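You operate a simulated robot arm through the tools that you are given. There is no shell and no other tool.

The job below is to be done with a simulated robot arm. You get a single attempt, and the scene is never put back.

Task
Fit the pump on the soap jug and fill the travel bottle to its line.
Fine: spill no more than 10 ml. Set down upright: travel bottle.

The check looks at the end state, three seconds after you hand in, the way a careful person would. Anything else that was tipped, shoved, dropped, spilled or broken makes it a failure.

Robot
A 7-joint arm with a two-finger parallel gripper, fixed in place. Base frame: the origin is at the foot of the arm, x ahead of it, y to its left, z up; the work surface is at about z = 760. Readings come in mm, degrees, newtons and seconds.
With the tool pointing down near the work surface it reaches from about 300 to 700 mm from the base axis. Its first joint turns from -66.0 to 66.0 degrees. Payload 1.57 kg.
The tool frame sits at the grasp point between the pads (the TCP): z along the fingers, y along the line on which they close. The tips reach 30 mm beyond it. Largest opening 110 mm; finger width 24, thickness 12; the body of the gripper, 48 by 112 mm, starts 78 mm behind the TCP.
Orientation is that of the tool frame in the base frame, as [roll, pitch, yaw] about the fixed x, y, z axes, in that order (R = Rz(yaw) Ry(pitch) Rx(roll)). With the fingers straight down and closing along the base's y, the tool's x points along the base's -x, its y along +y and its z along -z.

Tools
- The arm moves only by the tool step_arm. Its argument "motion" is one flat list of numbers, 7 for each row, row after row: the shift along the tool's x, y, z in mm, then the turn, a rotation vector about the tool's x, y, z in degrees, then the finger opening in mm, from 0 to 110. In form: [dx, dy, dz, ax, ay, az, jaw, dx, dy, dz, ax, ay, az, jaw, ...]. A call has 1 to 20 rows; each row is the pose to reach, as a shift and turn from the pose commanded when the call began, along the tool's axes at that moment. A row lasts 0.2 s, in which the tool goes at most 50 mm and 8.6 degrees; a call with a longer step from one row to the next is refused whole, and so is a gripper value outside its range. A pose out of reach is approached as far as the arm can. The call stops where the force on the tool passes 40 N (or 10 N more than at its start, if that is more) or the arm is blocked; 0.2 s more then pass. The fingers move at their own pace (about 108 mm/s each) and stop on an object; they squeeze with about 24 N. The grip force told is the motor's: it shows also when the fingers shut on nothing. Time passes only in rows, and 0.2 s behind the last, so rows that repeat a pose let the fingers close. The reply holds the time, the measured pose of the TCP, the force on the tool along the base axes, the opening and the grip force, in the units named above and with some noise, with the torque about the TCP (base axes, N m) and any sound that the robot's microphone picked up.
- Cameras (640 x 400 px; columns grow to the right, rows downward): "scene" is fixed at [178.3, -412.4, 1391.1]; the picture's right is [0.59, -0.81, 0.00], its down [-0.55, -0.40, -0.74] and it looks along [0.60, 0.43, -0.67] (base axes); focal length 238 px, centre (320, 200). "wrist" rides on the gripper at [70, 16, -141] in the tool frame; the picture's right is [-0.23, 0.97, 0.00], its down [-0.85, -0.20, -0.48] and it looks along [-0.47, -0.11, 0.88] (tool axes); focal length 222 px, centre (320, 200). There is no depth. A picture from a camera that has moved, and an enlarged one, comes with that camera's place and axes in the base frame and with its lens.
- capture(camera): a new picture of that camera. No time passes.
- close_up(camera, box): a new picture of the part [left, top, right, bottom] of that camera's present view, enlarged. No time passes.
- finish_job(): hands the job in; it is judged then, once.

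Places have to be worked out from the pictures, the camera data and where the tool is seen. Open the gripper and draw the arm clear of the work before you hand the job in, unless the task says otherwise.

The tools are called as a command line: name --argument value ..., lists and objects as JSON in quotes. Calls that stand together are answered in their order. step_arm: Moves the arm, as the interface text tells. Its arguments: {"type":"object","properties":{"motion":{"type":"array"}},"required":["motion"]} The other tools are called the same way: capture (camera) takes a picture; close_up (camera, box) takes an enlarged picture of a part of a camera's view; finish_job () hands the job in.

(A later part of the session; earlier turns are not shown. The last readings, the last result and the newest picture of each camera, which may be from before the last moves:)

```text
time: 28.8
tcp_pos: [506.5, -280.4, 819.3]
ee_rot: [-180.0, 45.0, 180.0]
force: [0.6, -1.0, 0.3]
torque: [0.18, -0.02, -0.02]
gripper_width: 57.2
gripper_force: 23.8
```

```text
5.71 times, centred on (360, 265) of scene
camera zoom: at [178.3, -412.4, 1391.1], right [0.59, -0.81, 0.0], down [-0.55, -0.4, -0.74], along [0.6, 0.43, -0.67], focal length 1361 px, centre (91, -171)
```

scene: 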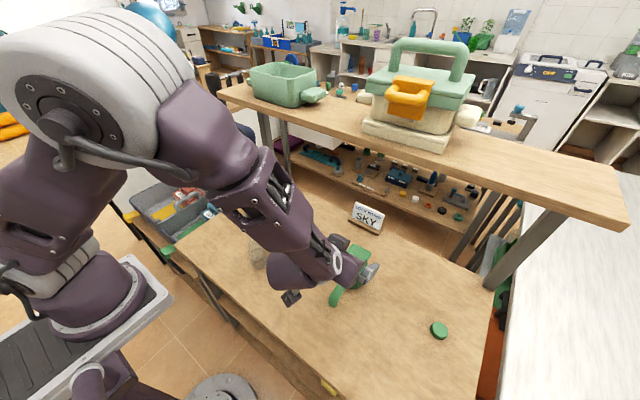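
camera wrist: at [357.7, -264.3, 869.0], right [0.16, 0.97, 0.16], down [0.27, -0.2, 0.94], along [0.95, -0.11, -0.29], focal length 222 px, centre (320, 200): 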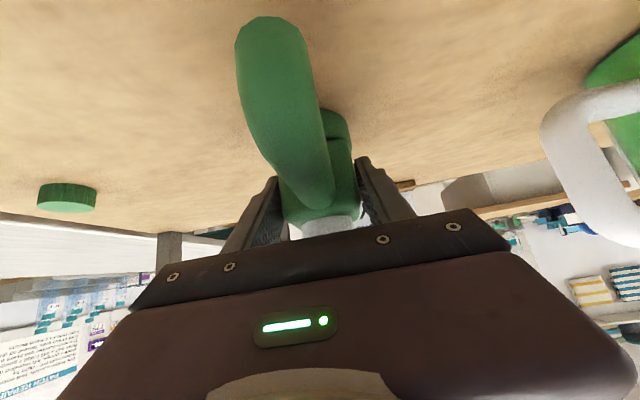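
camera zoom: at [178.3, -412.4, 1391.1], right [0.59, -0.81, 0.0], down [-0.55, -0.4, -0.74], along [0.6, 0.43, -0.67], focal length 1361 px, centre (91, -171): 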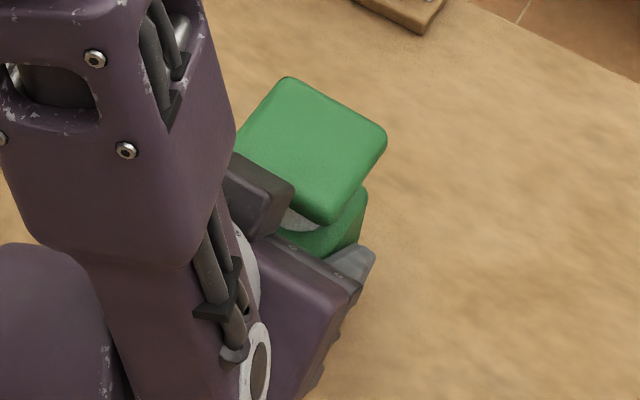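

The pads are on the block's side faces, clear of the head and above the collar. I'll lift 20 mm as a test and look.

step_arm --motion '[-3.5, 0, -3.5, 0, 0, 0, 30, -7, 0, -7, 0, 0, 0, 30, -14.1, 0, -14.1, 0, 0, 0, 30, -14.1, 0, -14.1, 0, 0, 0, 30]'

close_up --camera "wrist" --box '[200, 0, 440, 250]'

close_up --camera "scene" --box '[280, 210, 420, 320]'

```text
time: 29.8
tcp_pos: [507.8, -280.7, 839.3]
ee_rot: [180.0, 45.0, -180.0]
force: [0.0, -0.2, -1.8]
torque: [-0.04, 0.04, 0.0]
gripper_width: 58.4
gripper_force: 23.9
```

```text
1.60 times, centred on (320, 125) of wrist
camera zoom: at [357.9, -264.2, 889.6], right [0.16, 0.97, 0.16], down [0.27, -0.2, 0.94], along [0.95, -0.11, -0.29], focal length 355 px, centre (320, 320)
```

zoom: 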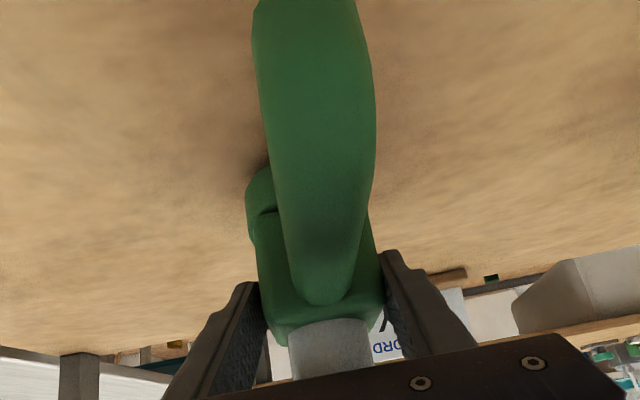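

```text
3.64 times, centred on (350, 265) of scene
camera zoom: at [178.3, -412.4, 1391.1], right [0.59, -0.81, 0.0], down [-0.55, -0.4, -0.74], along [0.6, 0.43, -0.67], focal length 866 px, centre (211, -36)
```

zoom: 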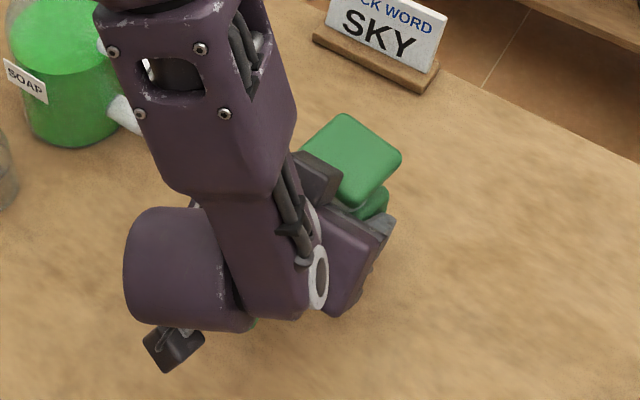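

The pump swivelled in the grip, so the fingertips must have pinched only near the collar rim. I'll lower it again carefully, release, and regrasp higher on the block.

step_arm --motion '[3.5, 0, 3.5, 0, 0, 0, 30, 7, 0, 7, 0, 0, 0, 30, 9, 0, 9, 0, 0, 0, 30, 9, 0, 9, 0, 0, 0, 30]'

capture --camera "wrist"

```text
time: 30.8
tcp_pos: [509.3, -281.5, 828.5]
ee_rot: [-180.0, 45.3, -179.8]
force: [2.6, 0.4, 15.5]
torque: [0.32, -0.34, 0.12]
gripper_width: 58.1
gripper_force: 24.1
```

```text
taken
camera wrist: at [358.5, -264.1, 877.8], right [0.16, 0.97, 0.16], down [0.26, -0.2, 0.94], along [0.95, -0.11, -0.29], focal length 222 px, centre (320, 200)
```

wrist: 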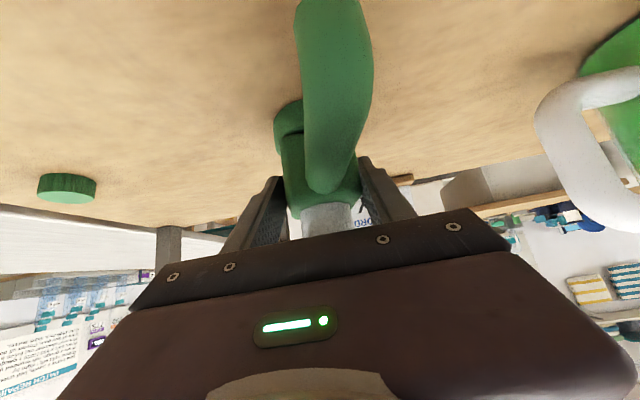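

There's 15 N of contact at 8 mm above the grasp height, so the pump has drooped and is touching the bench. I'll open slowly so it settles back flat.

step_arm --motion '[0, 0, 0, 0, 0, 0, 59, 0, 0, 0, 0, 0, 0, 60, 0, 0, 0, 0, 0, 0, 61, 0, 0, 0, 0, 0, 0, 62, 0, 0, 0, 0, 0, 0, 64, 0, 0, 0, 0, 0, 0, 67, 0, 0, 0, 0, 0, 0, 72, 0, 0, 0, 0, 0, 0, 80]'

capture --camera "wrist"

close_up --camera "scene" --box '[280, 210, 420, 320]'

```text
time: 32.6
tcp_pos: [507.5, -280.3, 828.3]
ee_rot: [-180.0, 45.0, 179.9]
force: [-0.4, -0.6, -0.1]
torque: [0.0, -0.02, -0.01]
gripper_width: 80.0
gripper_force: 0.0
```

```text
taken
camera wrist: at [357.8, -264.2, 877.4], right [0.16, 0.97, 0.16], down [0.27, -0.2, 0.94], along [0.95, -0.11, -0.29], focal length 222 px, centre (320, 200)
```

wrist: 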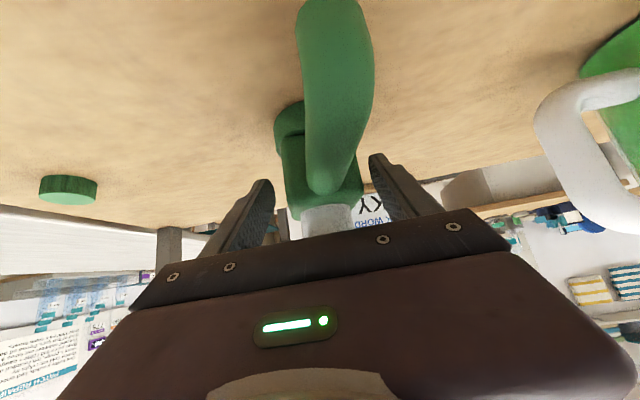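

```text
3.64 times, centred on (350, 265) of scene
camera zoom: at [178.3, -412.4, 1391.1], right [0.59, -0.81, 0.0], down [-0.55, -0.4, -0.74], along [0.6, 0.43, -0.67], focal length 866 px, centre (211, -36)
```

zoom: 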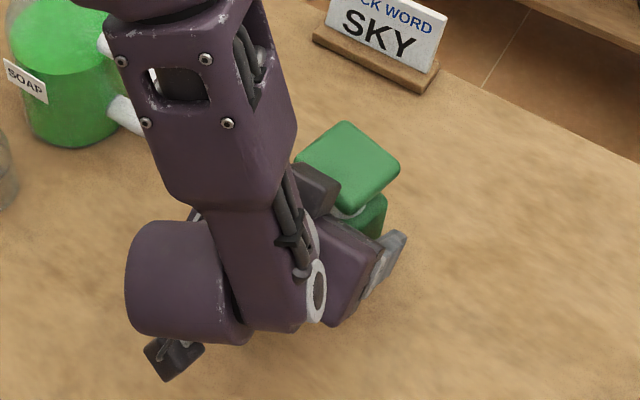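

The pump has settled, now yawed. I'll open fully and back off along the approach path to see it properly.

step_arm --motion '[0, 0, -5, 0, 0, 0, 100, 0, 0, -20, 0, 0, 0, 110, 0, 0, -45, 0, 0, 0, 110, -15, 0, -75, 0, 0, 0, 110, -40, 0, -105, 0, 0, 0, 110, -59, 0, -124.8, 0, 0, 0, 110, -59, 0, -124.8, 0, 0, 0, 110]'

capture --camera "wrist"

close_up --camera "wrist" --box '[230, 0, 390, 180]'

close_up --camera "scene" --box '[280, 210, 420, 320]'

```text
time: 34.2
tcp_pos: [462.0, -280.3, 957.0]
ee_rot: [180.0, 45.0, 180.0]
force: [0.4, 0.2, -0.3]
torque: [-0.01, -0.02, -0.02]
gripper_width: 110.0
gripper_force: 0.1
```

```text
taken
camera wrist: at [312.4, -264.4, 1006.0], right [0.16, 0.97, 0.16], down [0.27, -0.2, 0.94], along [0.95, -0.11, -0.29], focal length 222 px, centre (320, 200)
```

wrist: 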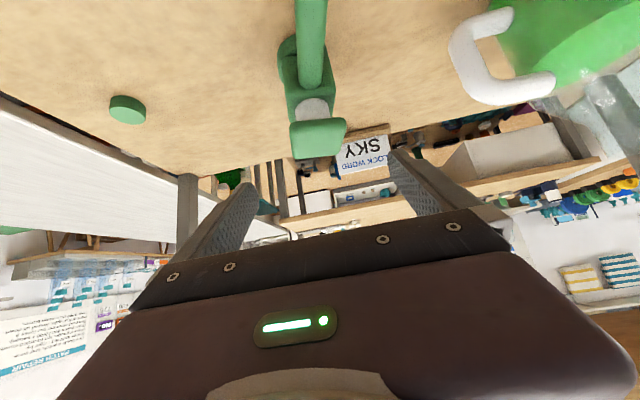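

```text
2.22 times, centred on (310, 90) of wrist
camera zoom: at [312.4, -264.4, 1006.0], right [0.16, 0.97, 0.16], down [0.27, -0.2, 0.94], along [0.95, -0.11, -0.29], focal length 494 px, centre (342, 444)
```

zoom: 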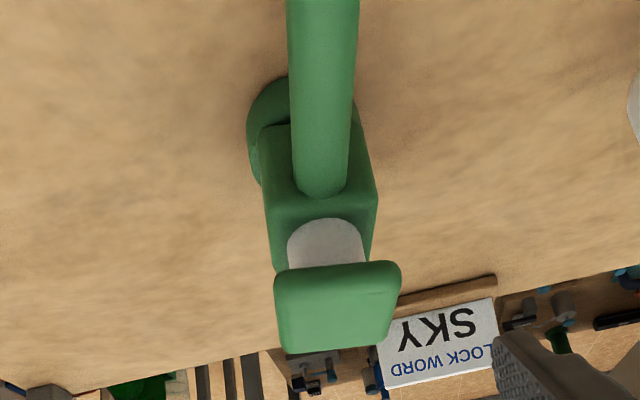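

```text
3.64 times, centred on (350, 265) of scene
camera zoom: at [178.3, -412.4, 1391.1], right [0.59, -0.81, 0.0], down [-0.55, -0.4, -0.74], along [0.6, 0.43, -0.67], focal length 866 px, centre (211, -36)
```

zoom: 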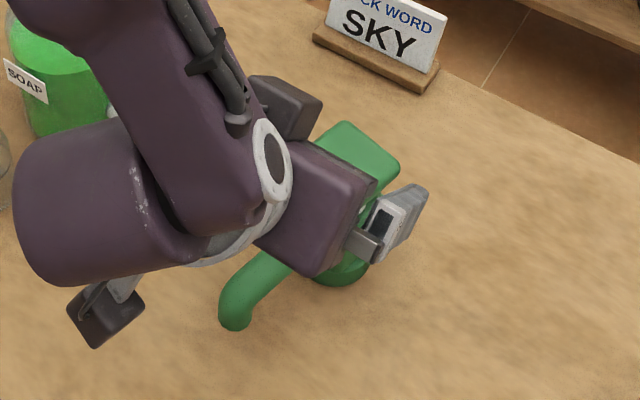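

The pump stands upright but is yawed about -17°. The stop width of 57 mm matches the head, so the fingers probably caught its front edge. I'll go back to a vertical tool above it to measure its new pose.

step_arm --motion '[-10, 2, -15, 0, 7.5, 0, 110, -20, 4, -30, 0, 15, 0, 110, -29.7, 6, -43.8, 0, 22.5, 0, 110, -29.7, 8, -43.8, 0, 30, 0, 110, -29.7, 10, -43.8, 0, 37.5, 0, 110, -29.7, 10, -43.8, 0, 45, 0, 110, -29.7, 10, -43.8, 0, 45, 0, 110]'

capture --camera "wrist"

close_up --camera "wrist" --box '[270, 95, 390, 245]'

close_up --camera "scene" --box '[320, 235, 384, 315]'

```text
time: 35.8
tcp_pos: [452.2, -271.0, 1008.1]
ee_rot: [-179.9, -0.1, 180.0]
force: [0.2, -0.1, 0.4]
torque: [0.01, 0.02, 0.02]
gripper_width: 109.9
gripper_force: 0.1
```

```text
taken
camera wrist: at [381.4, -254.2, 1149.5], right [0.23, 0.97, 0.0], down [0.86, -0.2, 0.48], along [0.46, -0.11, -0.88], focal length 222 px, centre (320, 200)
```

wrist: 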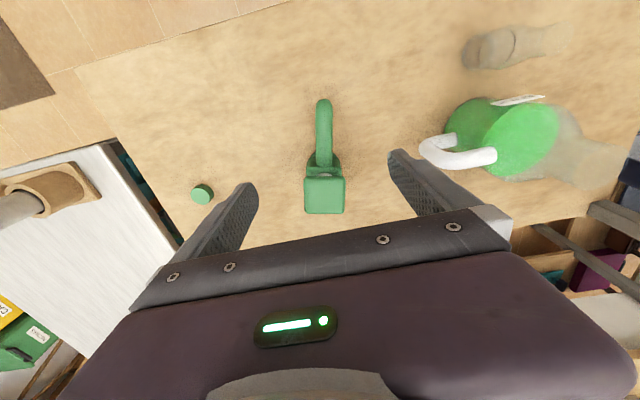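

```text
2.67 times, centred on (330, 170) of wrist
camera zoom: at [381.4, -254.2, 1149.5], right [0.23, 0.97, 0.0], down [0.86, -0.2, 0.48], along [0.46, -0.11, -0.88], focal length 592 px, centre (293, 280)
```

zoom: 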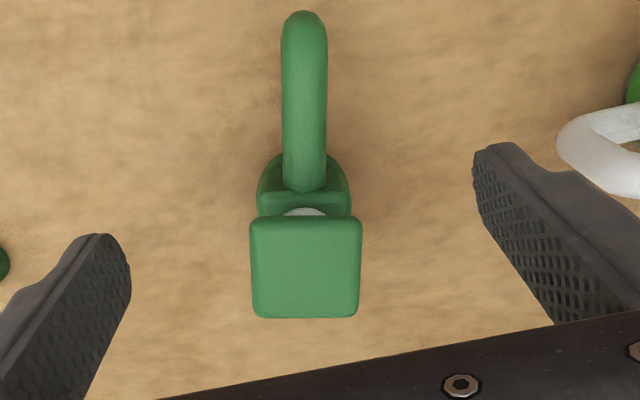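

```text
5.00 times, centred on (352, 275) of scene
camera zoom: at [178.3, -412.4, 1391.1], right [0.59, -0.81, 0.0], down [-0.55, -0.4, -0.74], along [0.6, 0.43, -0.67], focal length 1190 px, centre (160, -175)
```

zoom: 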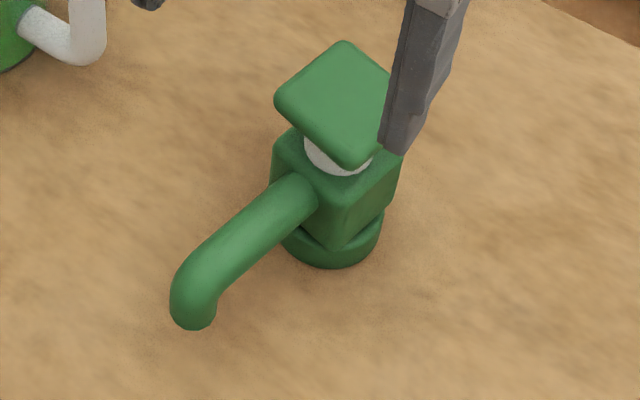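

The pump is upright at about (522.5,-281) with yaw ≈ -12.5°. I'll match that yaw, then tilt 45° to a pre-approach pose over the spout.

step_arm --motion '[-0.6, 2.5, 0, 0, 0, 6.25, 110, -1.2, 5.1, 0, 0, 0, 12.5, 110, -1.2, 5.1, 0, 0, 0, 12.5, 110]'

step_arm --motion '[0, 0, 10, 0, -7.5, 0, 110, 0, 0, 20, 0, -15, 0, 110, 0, 0, 30, 0, -22.5, 0, 110, 0, 0, 40, 0, -30, 0, 110, 0, 0, 50, 0, -37.5, 0, 110, 0, 0, 64.7, 0, -45, 0, 110, 0, 0, 64.7, 0, -45, 0, 110]'

capture --camera "wrist"

close_up --camera "wrist" --box '[230, 0, 410, 200]'

```text
time: 36.6
tcp_pos: [451.6, -265.6, 1009.5]
ee_rot: [-180.0, 0.0, 167.4]
force: [0.1, -0.5, 0.2]
torque: [0.0, 0.0, -0.03]
gripper_width: 110.0
gripper_force: 0.0
```

```text
time: 38.2
tcp_pos: [448.8, -251.2, 943.7]
ee_rot: [176.1, 41.4, 166.1]
force: [0.3, -0.1, 0.1]
torque: [0.02, -0.01, -0.02]
gripper_width: 110.1
gripper_force: 0.1
out of reach, approached as far as the arm can: row 5, 6, 7
```

```text
taken
camera wrist: at [309.5, -209.6, 1002.6], right [0.36, 0.91, 0.2], down [0.27, -0.3, 0.91], along [0.9, -0.27, -0.35], focal length 222 px, centre (320, 200)
```

wrist: 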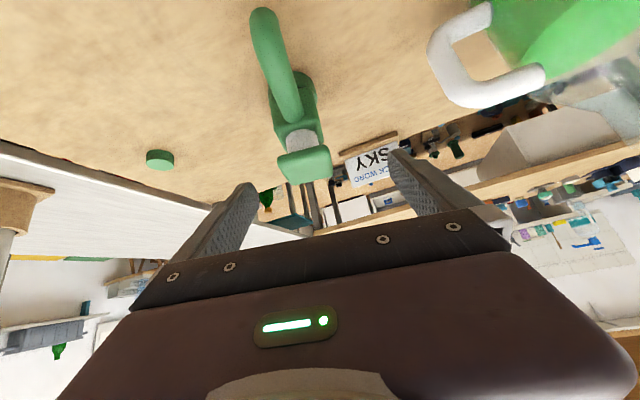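

```text
2.00 times, centred on (320, 100) of wrist
camera zoom: at [309.5, -209.6, 1002.6], right [0.36, 0.91, 0.2], down [0.27, -0.3, 0.91], along [0.9, -0.27, -0.35], focal length 444 px, centre (320, 400)
```

zoom: 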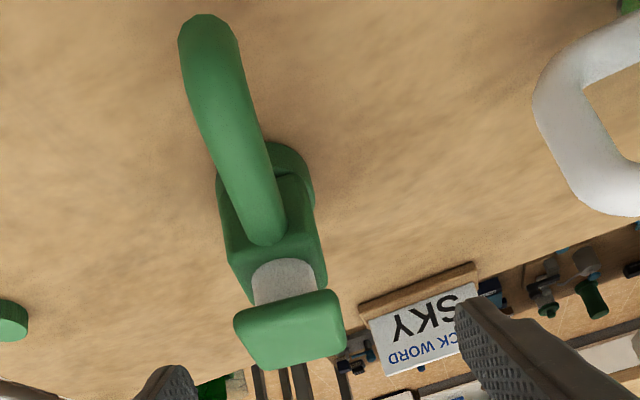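

The wrist limit is reached near 40° tilt this close in, so a 45° grip would not be usable at the jug either. A 30° tilt with the tool set further forward still clears the head, so I'll return to vertical, rise, and test that tilt over the jug with empty fingers.

step_arm --motion '[-20, 0, -20, 0, 7.5, 0, 110, -40, 0, -40, 0, 15, 0, 110, -60, 0, -60, 0, 22.5, 0, 110, -84.8, 0, -84.8, 0, 30, 0, 110, -84.8, 0, -84.8, 0, 37.5, 0, 110, -84.8, 0, -84.8, 0, 45, 0, 110, -84.8, 0, -84.8, 0, 45, 0, 110]'

```text
time: 39.8
tcp_pos: [456.2, -258.9, 1063.7]
ee_rot: [177.1, -3.6, 168.9]
force: [-0.5, -0.4, 1.0]
torque: [-0.04, 0.01, -0.03]
gripper_width: 109.9
gripper_force: 0.0
```

The commanded pose follows the reached one, so I'll straighten the tool to exact vertical with yaw 180 first.

step_arm --motion '[0, 0, -15, 1.6, -1.65, -5.6, 110, 0, 0, -36, 3.25, -3.3, -11.2, 110, 0, 0, -36, 3.25, -3.3, -11.2, 110]'

```text
time: 40.6
tcp_pos: [456.5, -260.0, 1099.3]
ee_rot: [-180.0, 0.1, -180.0]
force: [0.8, 0.1, -0.3]
torque: [0.0, 0.01, 0.01]
gripper_width: 110.1
gripper_force: 0.1
```

The tool is vertical with yaw 180. I'll move over to the jug side at height and test the 30° tilt there.

step_arm --motion '[-3, 40, 0, 0, 0, 0, 110, -6, 80, 0, 0, 0, 0, 110, -9, 120, 0, 0, 0, 0, 110, -12, 160, 0, 0, 0, 0, 110, -15, 200, 0, 0, 0, 0, 110, -17.5, 239, 0, 0, 0, 0, 110, -17.5, 239, 0, 0, 0, 0, 110]'

step_arm --motion '[0, 0, 10, 0, -7.5, 0, 110, 0, 0, 25, 0, -15, 0, 110, 0, 0, 40, 0, -22.5, 0, 110, 0, 0, 55, 0, -30, 0, 110, 0, 0, 70, 0, -30, 0, 110, 0, 0, 85, 0, -30, 0, 110, 0, 0, 85, 0, -30, 0, 110]'

```text
time: 42.2
tcp_pos: [475.7, -19.2, 1099.5]
ee_rot: [180.0, 0.1, -180.0]
force: [-0.4, 0.5, 0.6]
torque: [0.03, 0.03, 0.01]
gripper_width: 109.7
gripper_force: 0.1
```

```text
time: 43.8
tcp_pos: [475.0, -22.5, 1014.2]
ee_rot: [-180.0, 30.2, -180.0]
force: [0.1, -0.5, 0.3]
torque: [0.01, 0.0, -0.01]
gripper_width: 110.1
gripper_force: 0.1
```

30° is fully reachable over the jug. I'll probe for more tilt and look at the neck from here.

step_arm --motion '[0, 0, 0, 0, -5, 0, 110, 0, 0, 0, 0, -10, 0, 110, 0, 0, 0, 0, -10, 0, 110]'

capture --camera "wrist"

capture --camera "scene"

```text
time: 44.6
tcp_pos: [476.3, -21.9, 1013.3]
ee_rot: [180.0, 40.1, 180.0]
force: [1.0, 0.1, 0.2]
torque: [0.01, 0.04, 0.01]
gripper_width: 110.0
gripper_force: 0.1
```

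```text
taken
camera wrist: at [331.5, -6.0, 1075.9], right [0.17, 0.97, 0.15], down [0.34, -0.2, 0.92], along [0.92, -0.11, -0.37], focal length 222 px, centre (320, 200)
```

wrist: 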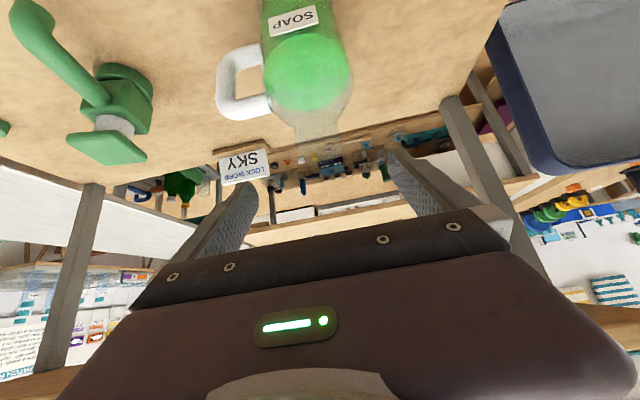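

```text
taken
```

scene: 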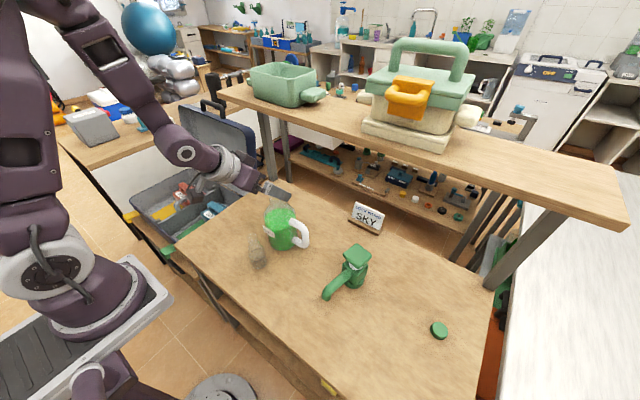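

Even 40° is reachable here. I'll grip the pump at 35° with the TCP further forward and lower, about 31 mm clear of the head edge, so I'm going back to it with the matching yaw.

step_arm --motion '[-13, 0, -15, 0, 2.5, 0, 110, -25.7, 0, -30.6, 0, 5, 0, 110, -25.7, 0, -30.6, 0, 5, 0, 110]'

step_arm --motion '[10.2, -31, 13.3, 0.9, 0, 1.28, 110, 20.4, -62, 26.6, 1.8, 0, 2.56, 110, 30.5, -93, 40, 2.7, 0, 3.84, 110, 40.7, -124, 53.3, 3.6, 0, 5.12, 110, 50.9, -155, 66.6, 4.5, 0, 6.4, 110, 61, -186, 80, 5.4, 0, 7.68, 110, 71.2, -217, 93.3, 6.3, 0, 8.96, 110, 81.4, -248, 106.6, 7.17, 0, 10.24, 110, 81.4, -248, 106.6, 7.17, 0, 10.24, 110]'

capture --camera "wrist"

close_up --camera "wrist" --box '[230, 0, 430, 230]'

```text
time: 45.4
tcp_pos: [475.0, -20.8, 1054.7]
ee_rot: [-179.9, 35.0, -180.0]
force: [-0.5, 0.2, 0.4]
torque: [0.01, 0.01, 0.01]
gripper_width: 109.8
gripper_force: 0.0
```

```text
time: 47.4
tcp_pos: [468.6, -269.4, 920.4]
ee_rot: [180.0, 35.0, 167.5]
force: [0.1, 0.0, -0.5]
torque: [0.01, 0.0, -0.01]
gripper_width: 110.0
gripper_force: 0.1
```

```text
taken
camera wrist: at [337.3, -222.8, 994.6], right [0.39, 0.91, 0.13], down [0.37, -0.29, 0.88], along [0.84, -0.3, -0.45], focal length 222 px, centre (320, 200)
```

wrist: 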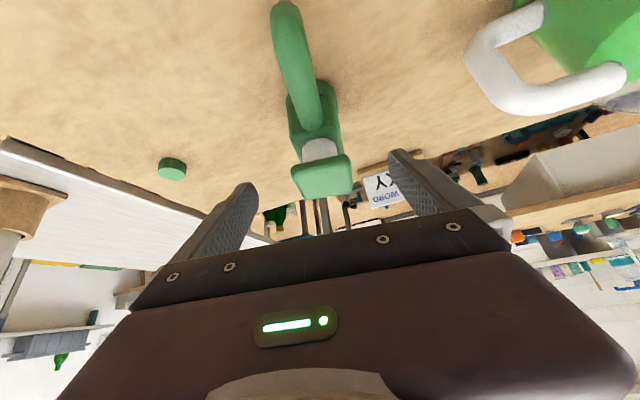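

```text
1.74 times, centred on (330, 115) of wrist
camera zoom: at [337.3, -222.8, 994.6], right [0.39, 0.91, 0.13], down [0.37, -0.29, 0.88], along [0.84, -0.3, -0.45], focal length 386 px, centre (303, 348)
```

zoom: 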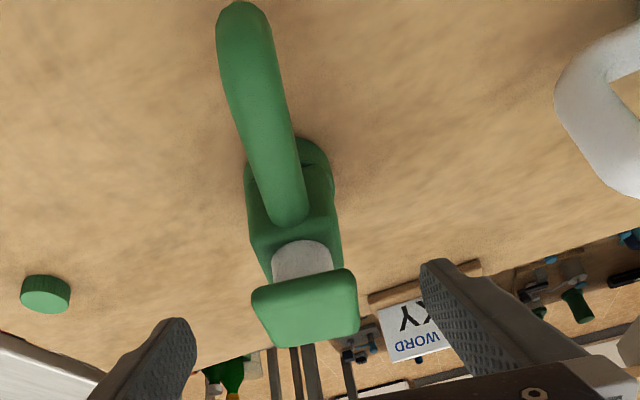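

The pose is as planned, with the pump aligned between the fingers. I'm descending to the grip point.

step_arm --motion '[12, 0, 30, 0, 0, 0, 110, 24, 0, 58, 0, 0, 0, 110, 34, 0, 80, 0, 0, 0, 110, 40, 0, 95, 0, 0, 0, 110, 42.9, 0, 104.3, 0, 0, 0, 110, 42.9, 0, 104.3, 0, 0, 0, 110]'

close_up --camera "wrist" --box '[200, 0, 440, 250]'

```text
time: 48.8
tcp_pos: [495.3, -276.2, 810.8]
ee_rot: [179.9, 35.1, 167.5]
force: [-0.8, 0.1, -0.1]
torque: [-0.02, 0.0, 0.03]
gripper_width: 109.9
gripper_force: 0.0
```

```text
1.60 times, centred on (320, 125) of wrist
camera zoom: at [363.9, -229.8, 884.9], right [0.39, 0.91, 0.13], down [0.37, -0.29, 0.88], along [0.84, -0.3, -0.45], focal length 355 px, centre (320, 320)
```

zoom: 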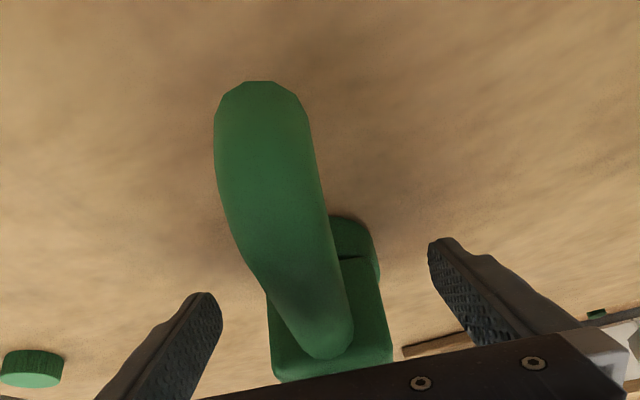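

The pump is centred between the fingers again with no contact. I'll close and read the width; it should be about 53 mm if only the block is held.

step_arm --motion '[0, 0, 0, 0, 0, 0, 80, 0, 0, 0, 0, 0, 0, 66, 0, 0, 0, 0, 0, 0, 60, 0, 0, 0, 0, 0, 0, 50, 0, 0, 0, 0, 0, 0, 35, 0, 0, 0, 0, 0, 0, 35]'

close_up --camera "wrist" --box '[200, 0, 440, 250]'

```text
time: 50.2
tcp_pos: [495.4, -275.1, 809.8]
ee_rot: [-180.0, 35.0, 167.5]
force: [0.5, 1.2, 0.2]
torque: [0.04, -0.02, 0.01]
gripper_width: 58.7
gripper_force: 24.0
```

```text
1.60 times, centred on (320, 125) of wrist
camera zoom: at [363.9, -229.7, 885.1], right [0.39, 0.91, 0.13], down [0.37, -0.29, 0.88], along [0.84, -0.3, -0.45], focal length 355 px, centre (320, 320)
```

zoom: 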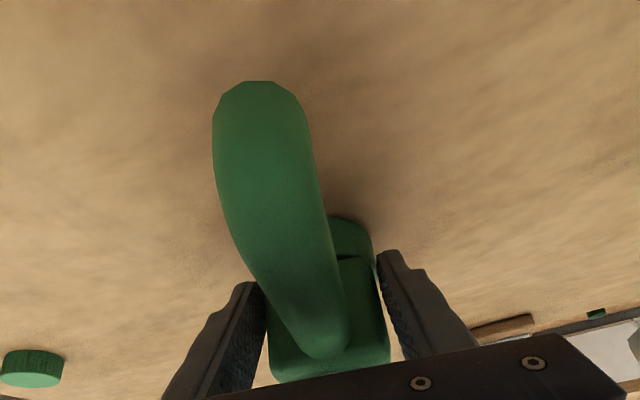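

The jaws stopped at 58.7 mm with gaps beside the block, so the tips are on the wider collar. I'll open, back off 8 mm along the fingers and 3 mm up, and close again.

step_arm --motion '[0, 0, 0, 0, 0, 0, 62, 0, 0, 0, 0, 0, 0, 70, 0, 0, 0, 0, 0, 0, 76, -3, 0, -8, 0, 0, 0, 76, -3, 0, -8, 0, 0, 0, 76, -3, 0, -8, 0, 0, 0, 66, -3, 0, -8, 0, 0, 0, 58, -3, 0, -8, 0, 0, 0, 48, -3, 0, -8, 0, 0, 0, 35, -3, 0, -8, 0, 0, 0, 35]'

close_up --camera "wrist" --box '[200, 0, 440, 250]'

```text
time: 52.4
tcp_pos: [493.2, -274.0, 818.8]
ee_rot: [-180.0, 35.1, 167.5]
force: [-0.4, -1.1, 1.2]
torque: [-0.06, 0.0, -0.02]
gripper_width: 58.0
gripper_force: 24.4
```

```text
1.60 times, centred on (320, 125) of wrist
camera zoom: at [361.6, -228.8, 893.4], right [0.39, 0.91, 0.13], down [0.37, -0.29, 0.88], along [0.84, -0.3, -0.45], focal length 355 px, centre (320, 320)
```

zoom: 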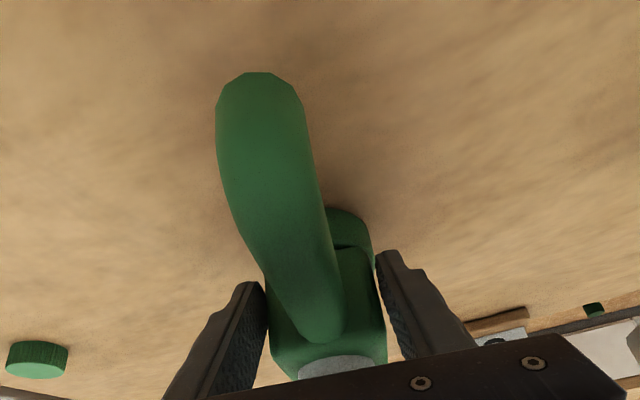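

It reads 58 mm again, so I'll zoom in hard on the pad-to-block contact on both sides.

close_up --camera "wrist" --box '[330, 140, 400, 220]'

close_up --camera "wrist" --box '[260, 160, 330, 250]'

close_up --camera "scene" --box '[330, 230, 400, 300]'

```text
5.00 times, centred on (365, 180) of wrist
camera zoom: at [361.6, -228.8, 893.4], right [0.39, 0.91, 0.13], down [0.37, -0.29, 0.88], along [0.84, -0.3, -0.45], focal length 1111 px, centre (95, 300)
```

zoom: 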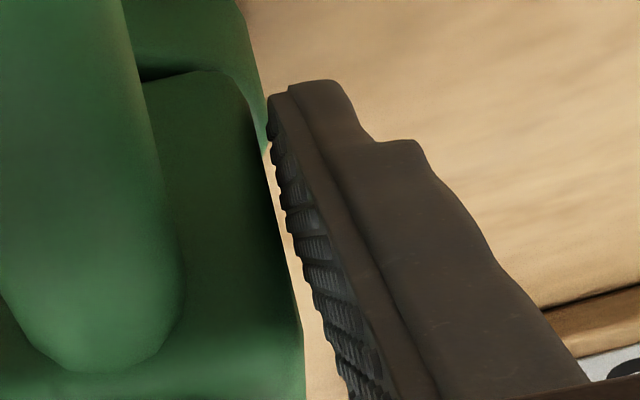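

```text
4.44 times, centred on (295, 205) of wrist
camera zoom: at [361.6, -228.8, 893.4], right [0.39, 0.91, 0.13], down [0.37, -0.29, 0.88], along [0.84, -0.3, -0.45], focal length 987 px, centre (431, 178)
```

zoom: 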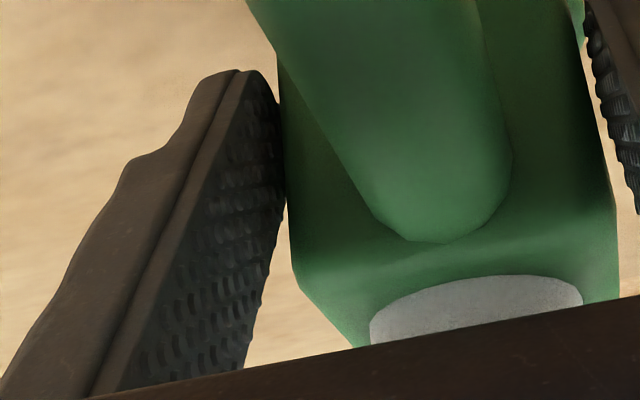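

```text
5.71 times, centred on (365, 265) of scene
camera zoom: at [178.3, -412.4, 1391.1], right [0.59, -0.81, 0.0], down [-0.55, -0.4, -0.74], along [0.6, 0.43, -0.67], focal length 1361 px, centre (63, -171)
```

zoom: 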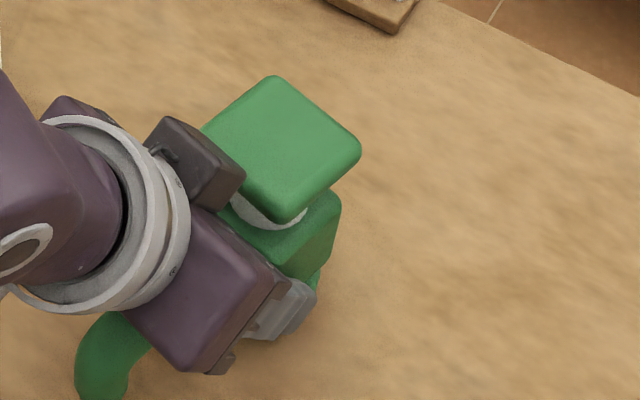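

The zoom shows the fingertip resting on the collar rim, with a gap along the block. I'll open, back off another 8 mm and raise 3 mm, and close again.

step_arm --motion '[0, 0, 0, 0, 0, 0, 62, 0, 0, 0, 0, 0, 0, 70, 0, 0, 0, 0, 0, 0, 76, -3, 0, -8, 0, 0, 0, 76, -3, 0, -8, 0, 0, 0, 76, -3, 0, -8, 0, 0, 0, 66, -3, 0, -8, 0, 0, 0, 58, -3, 0, -8, 0, 0, 0, 48, -3, 0, -8, 0, 0, 0, 35, -3, 0, -8, 0, 0, 0, 35]'

close_up --camera "wrist" --box '[330, 140, 400, 220]'

close_up --camera "wrist" --box '[260, 160, 330, 250]'

```text
time: 54.6
tcp_pos: [490.0, -274.9, 828.4]
ee_rot: [180.0, 35.2, 167.4]
force: [-0.5, 0.3, 0.3]
torque: [0.0, 0.01, 0.04]
gripper_width: 56.3
gripper_force: 24.3
```

```text
5.00 times, centred on (365, 180) of wrist
camera zoom: at [358.9, -228.3, 902.2], right [0.39, 0.91, 0.13], down [0.37, -0.29, 0.88], along [0.84, -0.3, -0.45], focal length 1111 px, centre (95, 300)
```

zoom: 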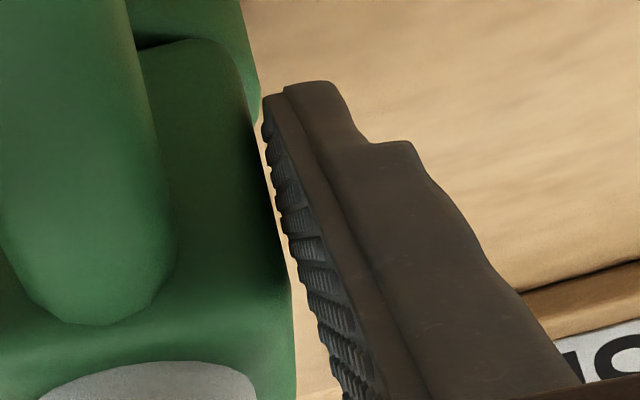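

```text
4.44 times, centred on (295, 205) of wrist
camera zoom: at [358.9, -228.3, 902.2], right [0.39, 0.91, 0.13], down [0.37, -0.29, 0.88], along [0.84, -0.3, -0.45], focal length 987 px, centre (431, 178)
```

zoom: 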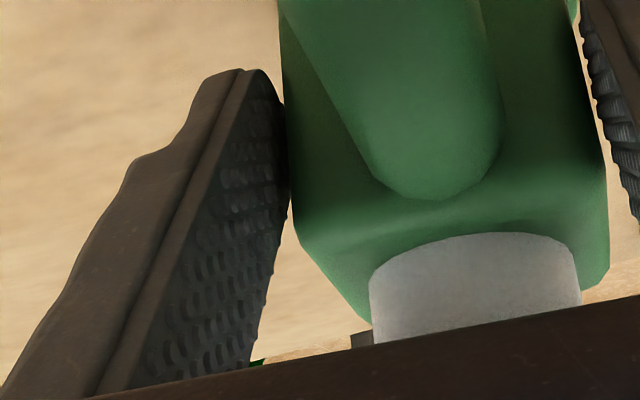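

It now reads 56.3 mm with the tips well above the collar, which fits the block itself. I'll do a small 6 mm test lift and check whether the pump stays rigid in the grip.

step_arm --motion '[-0.6, 0, -0.8, 0, 0, 0, 30, -1.1, 0, -1.6, 0, 0, 0, 30, -2.3, 0, -3.3, 0, 0, 0, 30, -3.4, 0, -4.9, 0, 0, 0, 30, -3.4, 0, -4.9, 0, 0, 0, 30]'

close_up --camera "wrist" --box '[200, 0, 440, 250]'

close_up --camera "wrist" --box '[260, 160, 330, 250]'

close_up --camera "scene" --box '[310, 230, 400, 310]'

```text
time: 55.8
tcp_pos: [491.6, -273.4, 833.2]
ee_rot: [180.0, 35.1, 167.5]
force: [0.6, -0.8, -1.7]
torque: [0.02, 0.03, -0.03]
gripper_width: 56.6
gripper_force: 23.8
```

```text
1.60 times, centred on (320, 125) of wrist
camera zoom: at [359.6, -228.3, 908.0], right [0.39, 0.91, 0.13], down [0.37, -0.29, 0.88], along [0.84, -0.3, -0.45], focal length 355 px, centre (320, 320)
```

zoom: 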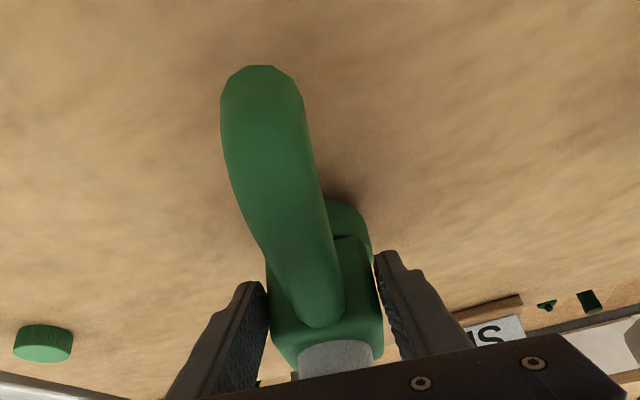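

```text
4.44 times, centred on (295, 205) of wrist
camera zoom: at [359.6, -228.3, 908.0], right [0.39, 0.91, 0.13], down [0.37, -0.29, 0.88], along [0.84, -0.3, -0.45], focal length 987 px, centre (431, 178)
```

zoom: 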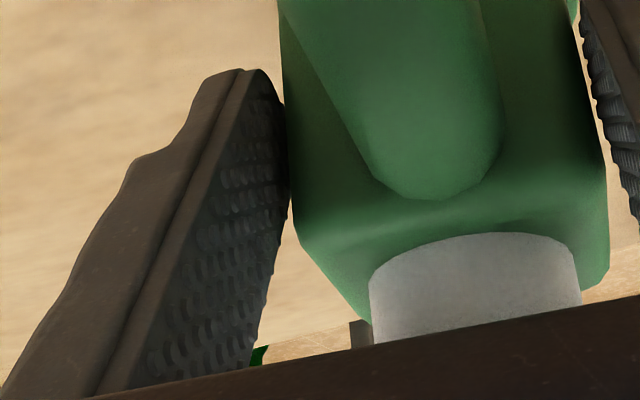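

```text
5.00 times, centred on (355, 270) of scene
camera zoom: at [178.3, -412.4, 1391.1], right [0.59, -0.81, 0.0], down [-0.55, -0.4, -0.74], along [0.6, 0.43, -0.67], focal length 1190 px, centre (145, -150)
```

zoom: 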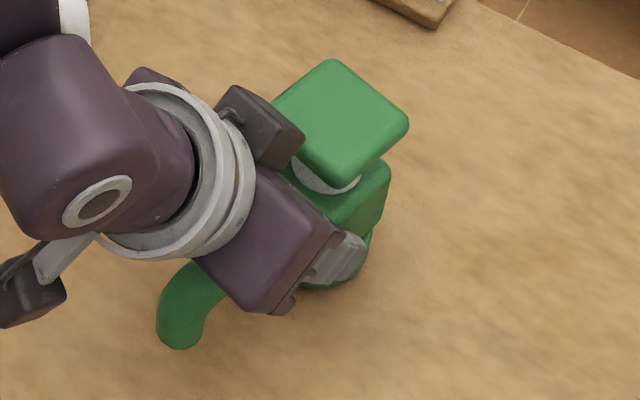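

The grip is rigid: the block's view in the tool frame did not change, and the force shows the pump's 1.7 N weight. I'll lift it straight up 150 mm and re-check.

step_arm --motion '[-8, 0, -11.5, 0, 0, 0, 30, -20, 0, -28.7, 0, 0, 0, 30, -35, 0, -50, 0, 0, 0, 30, -50, 0, -71.5, 0, 0, 0, 30, -65, 0, -93, 0, 0, 0, 30, -78, 0, -111.5, 0, 0, 0, 30, -86.1, 0, -122.9, 0, 0, 0, 30, -86.1, 0, -122.9, 0, 0, 0, 30]'

close_up --camera "wrist" --box '[200, 0, 440, 250]'

capture --camera "scene"

```text
time: 57.6
tcp_pos: [492.2, -275.0, 982.9]
ee_rot: [-180.0, 35.0, 167.5]
force: [0.0, -0.4, -1.5]
torque: [0.02, 0.04, 0.0]
gripper_width: 56.3
gripper_force: 23.8
```

```text
1.60 times, centred on (320, 125) of wrist
camera zoom: at [360.2, -229.3, 1057.6], right [0.39, 0.91, 0.13], down [0.37, -0.29, 0.88], along [0.84, -0.3, -0.45], focal length 355 px, centre (320, 320)
```

zoom: 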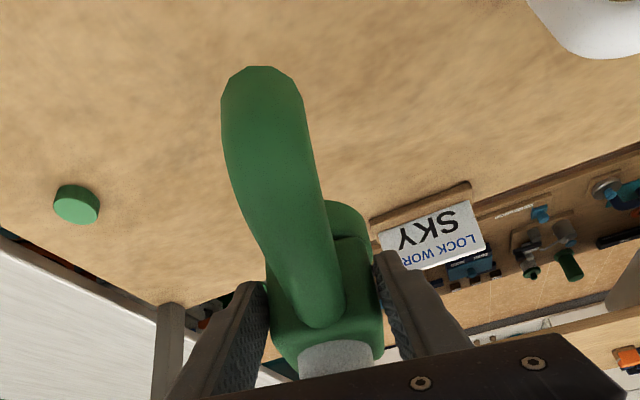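

```text
taken
```

scene: 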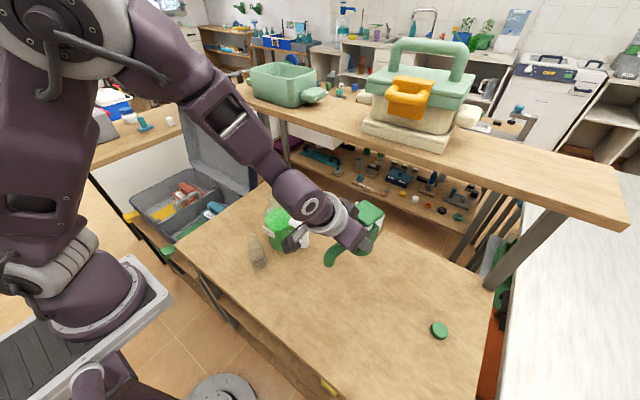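

The pump is held steady at height. I'll raise it to clear the rim by about 40 mm, carry it over the jug, and undo the 12.5° yaw so the spout points along -x again.

step_arm --motion '[-15, 0, -21, 0, 0, 0, 30, -30, 0, -42.5, 0, 0, 0, 30, -44.5, 0, -63.5, 0, 0, 0, 30, -36.2, 34.8, -69.3, -1.02, 0, -1.46, 30, -27.8, 69.6, -75.2, -2.05, 0, -2.93, 30, -19.5, 104.4, -81, -3.07, 0, -4.39, 30, -11.1, 139.1, -86.9, -4.1, 0, -5.85, 30, -2.8, 173.9, -92.7, -5.12, 0, -7.31, 30, 5.5, 208.7, -98.5, -6.15, 0, -8.78, 30, 13.9, 243.5, -104.4, -7.17, 0, -10.24, 30, 13.9, 243.5, -104.4, -7.17, 0, -10.24, 30, 13.9, 243.5, -104.4, -7.17, 0, -10.24, 30]'

capture --camera "wrist"

close_up --camera "scene" --box '[230, 130, 350, 250]'

close_up --camera "wrist" --box '[200, 0, 440, 250]'

```text
time: 60.2
tcp_pos: [474.0, -20.6, 1058.9]
ee_rot: [180.0, 35.1, 179.9]
force: [0.1, 0.1, -2.0]
torque: [-0.05, 0.03, 0.02]
gripper_width: 56.1
gripper_force: 23.8
```

```text
taken
camera wrist: at [335.4, -4.7, 1134.1], right [0.19, 0.97, 0.13], down [0.42, -0.2, 0.88], along [0.89, -0.11, -0.45], focal length 222 px, centre (320, 200)
```

wrist: 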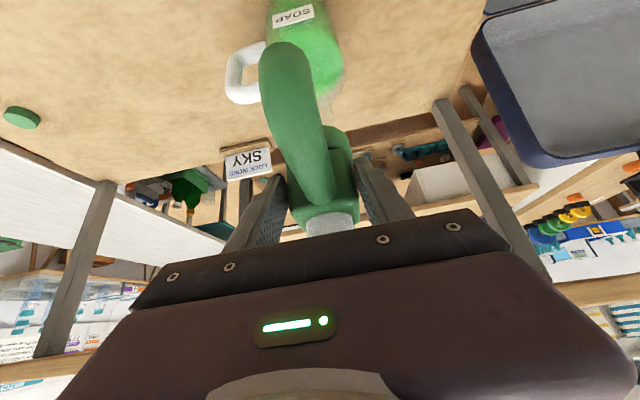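

```text
3.33 times, centred on (290, 190) of scene
camera zoom: at [178.3, -412.4, 1391.1], right [0.59, -0.81, 0.0], down [-0.55, -0.4, -0.74], along [0.6, 0.43, -0.67], focal length 794 px, centre (420, 233)
```

zoom: 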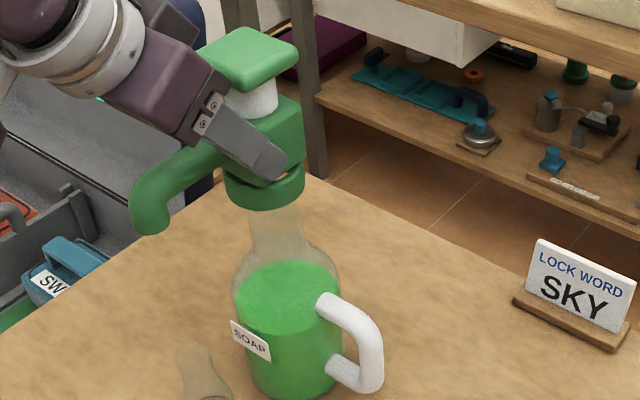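

```text
1.60 times, centred on (320, 125) of wrist
camera zoom: at [335.4, -4.7, 1134.1], right [0.19, 0.97, 0.13], down [0.42, -0.2, 0.88], along [0.89, -0.11, -0.45], focal length 355 px, centre (320, 320)
```

zoom: 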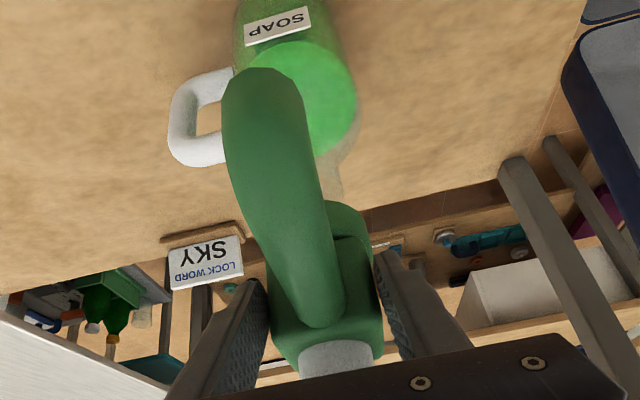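

The scene camera gives a good view of the pump above the neck, so I'll zoom in to measure the alignment.

close_up --camera "scene" --box '[265, 170, 325, 220]'

close_up --camera "scene" --box '[260, 130, 330, 200]'

```text
8.00 times, centred on (295, 195) of scene
camera zoom: at [178.3, -412.4, 1391.1], right [0.59, -0.81, 0.0], down [-0.55, -0.4, -0.74], along [0.6, 0.43, -0.67], focal length 1905 px, centre (520, 240)
```

zoom: 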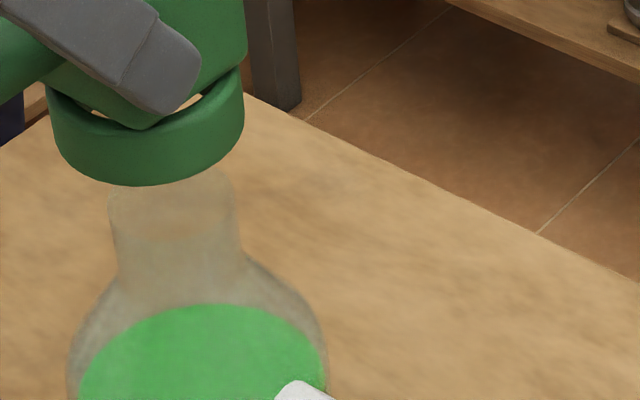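

```text
5.71 times, centred on (295, 165) of scene
camera zoom: at [178.3, -412.4, 1391.1], right [0.59, -0.81, 0.0], down [-0.55, -0.4, -0.74], along [0.6, 0.43, -0.67], focal length 1361 px, centre (463, 400)
```

zoom: 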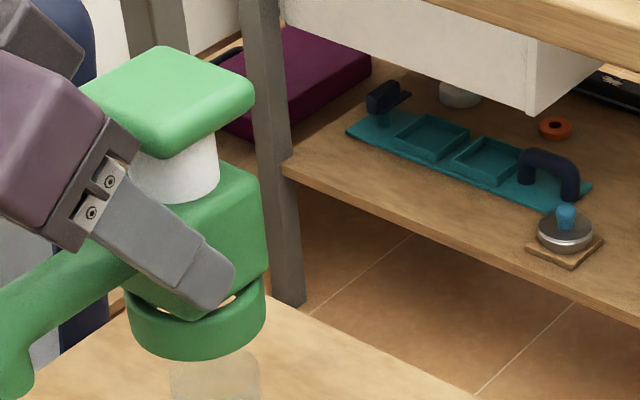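

The head corners and collar project to within 1–2 mm of the jug axis. I'll lower 34 mm to just above the rim and look again.

step_arm --motion '[5.7, 0, 8.2, 0, 0, 0, 30, 11.5, 0, 16.4, 0, 0, 0, 30, 16, 0, 23, 0, 0, 0, 30, 19.5, 0, 27.8, 0, 0, 0, 30, 19.5, 0, 27.8, 0, 0, 0, 30]'

close_up --camera "scene" --box '[265, 170, 325, 220]'

close_up --camera "wrist" --box '[280, 60, 400, 180]'

```text
time: 61.4
tcp_pos: [473.1, -21.0, 1024.4]
ee_rot: [180.0, 35.1, -180.0]
force: [-0.2, 0.7, -2.4]
torque: [-0.02, 0.04, 0.02]
gripper_width: 56.0
gripper_force: 23.5
```

```text
8.00 times, centred on (295, 195) of scene
camera zoom: at [178.3, -412.4, 1391.1], right [0.59, -0.81, 0.0], down [-0.55, -0.4, -0.74], along [0.6, 0.43, -0.67], focal length 1905 px, centre (520, 240)
```

zoom: 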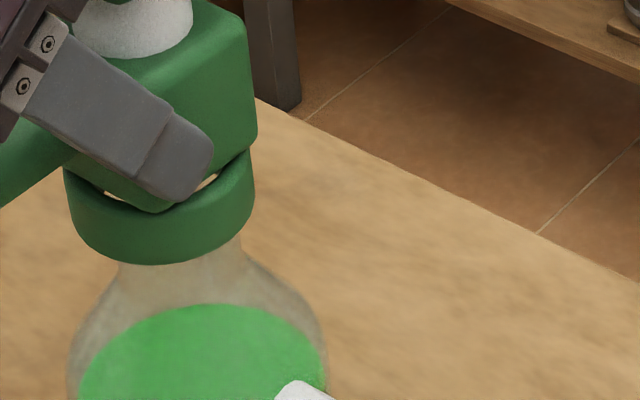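

```text
3.33 times, centred on (340, 120) of wrist
camera zoom: at [334.8, -5.4, 1100.0], right [0.19, 0.97, 0.13], down [0.42, -0.2, 0.88], along [0.89, -0.11, -0.45], focal length 740 px, centre (253, 467)
```

zoom: 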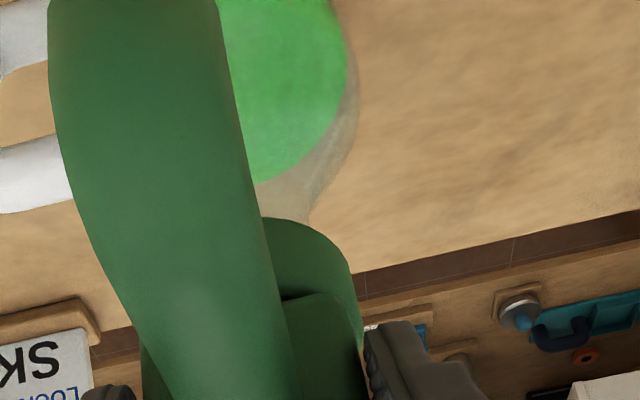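

Collar and rim compared in the same image say the pump should go about 1.8 mm further in x and 1.2 mm in -y. I'll apply that, then lower in small steps while watching the force.

step_arm --motion '[-1.5, -1.2, 1.0, 0, 0, 0, 30, -1.5, -1.2, 1.0, 0, 0, 0, 30, -0.4, -1.2, 2.6, 0, 0, 0, 30, 0.8, -1.2, 4.3, 0, 0, 0, 30, 1.9, -1.2, 5.9, 0, 0, 0, 30, 1.9, -1.2, 5.9, 0, 0, 0, 30]'

close_up --camera "scene" --box '[265, 170, 325, 220]'

```text
time: 62.8
tcp_pos: [475.7, -22.1, 1020.8]
ee_rot: [179.9, 35.2, -180.0]
force: [-4.8, -2.2, 12.3]
torque: [0.01, -0.54, -0.06]
gripper_width: 54.7
gripper_force: 23.9
```

```text
8.00 times, centred on (295, 195) of scene
camera zoom: at [178.0, -412.4, 1391.2], right [0.59, -0.81, 0.0], down [-0.55, -0.4, -0.74], along [0.6, 0.43, -0.67], focal length 1905 px, centre (520, 240)
```

zoom: 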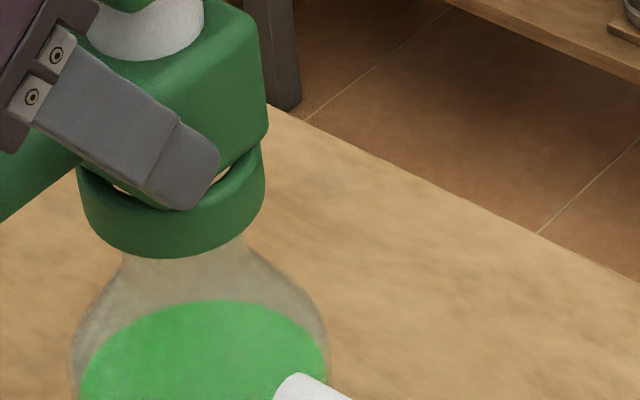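

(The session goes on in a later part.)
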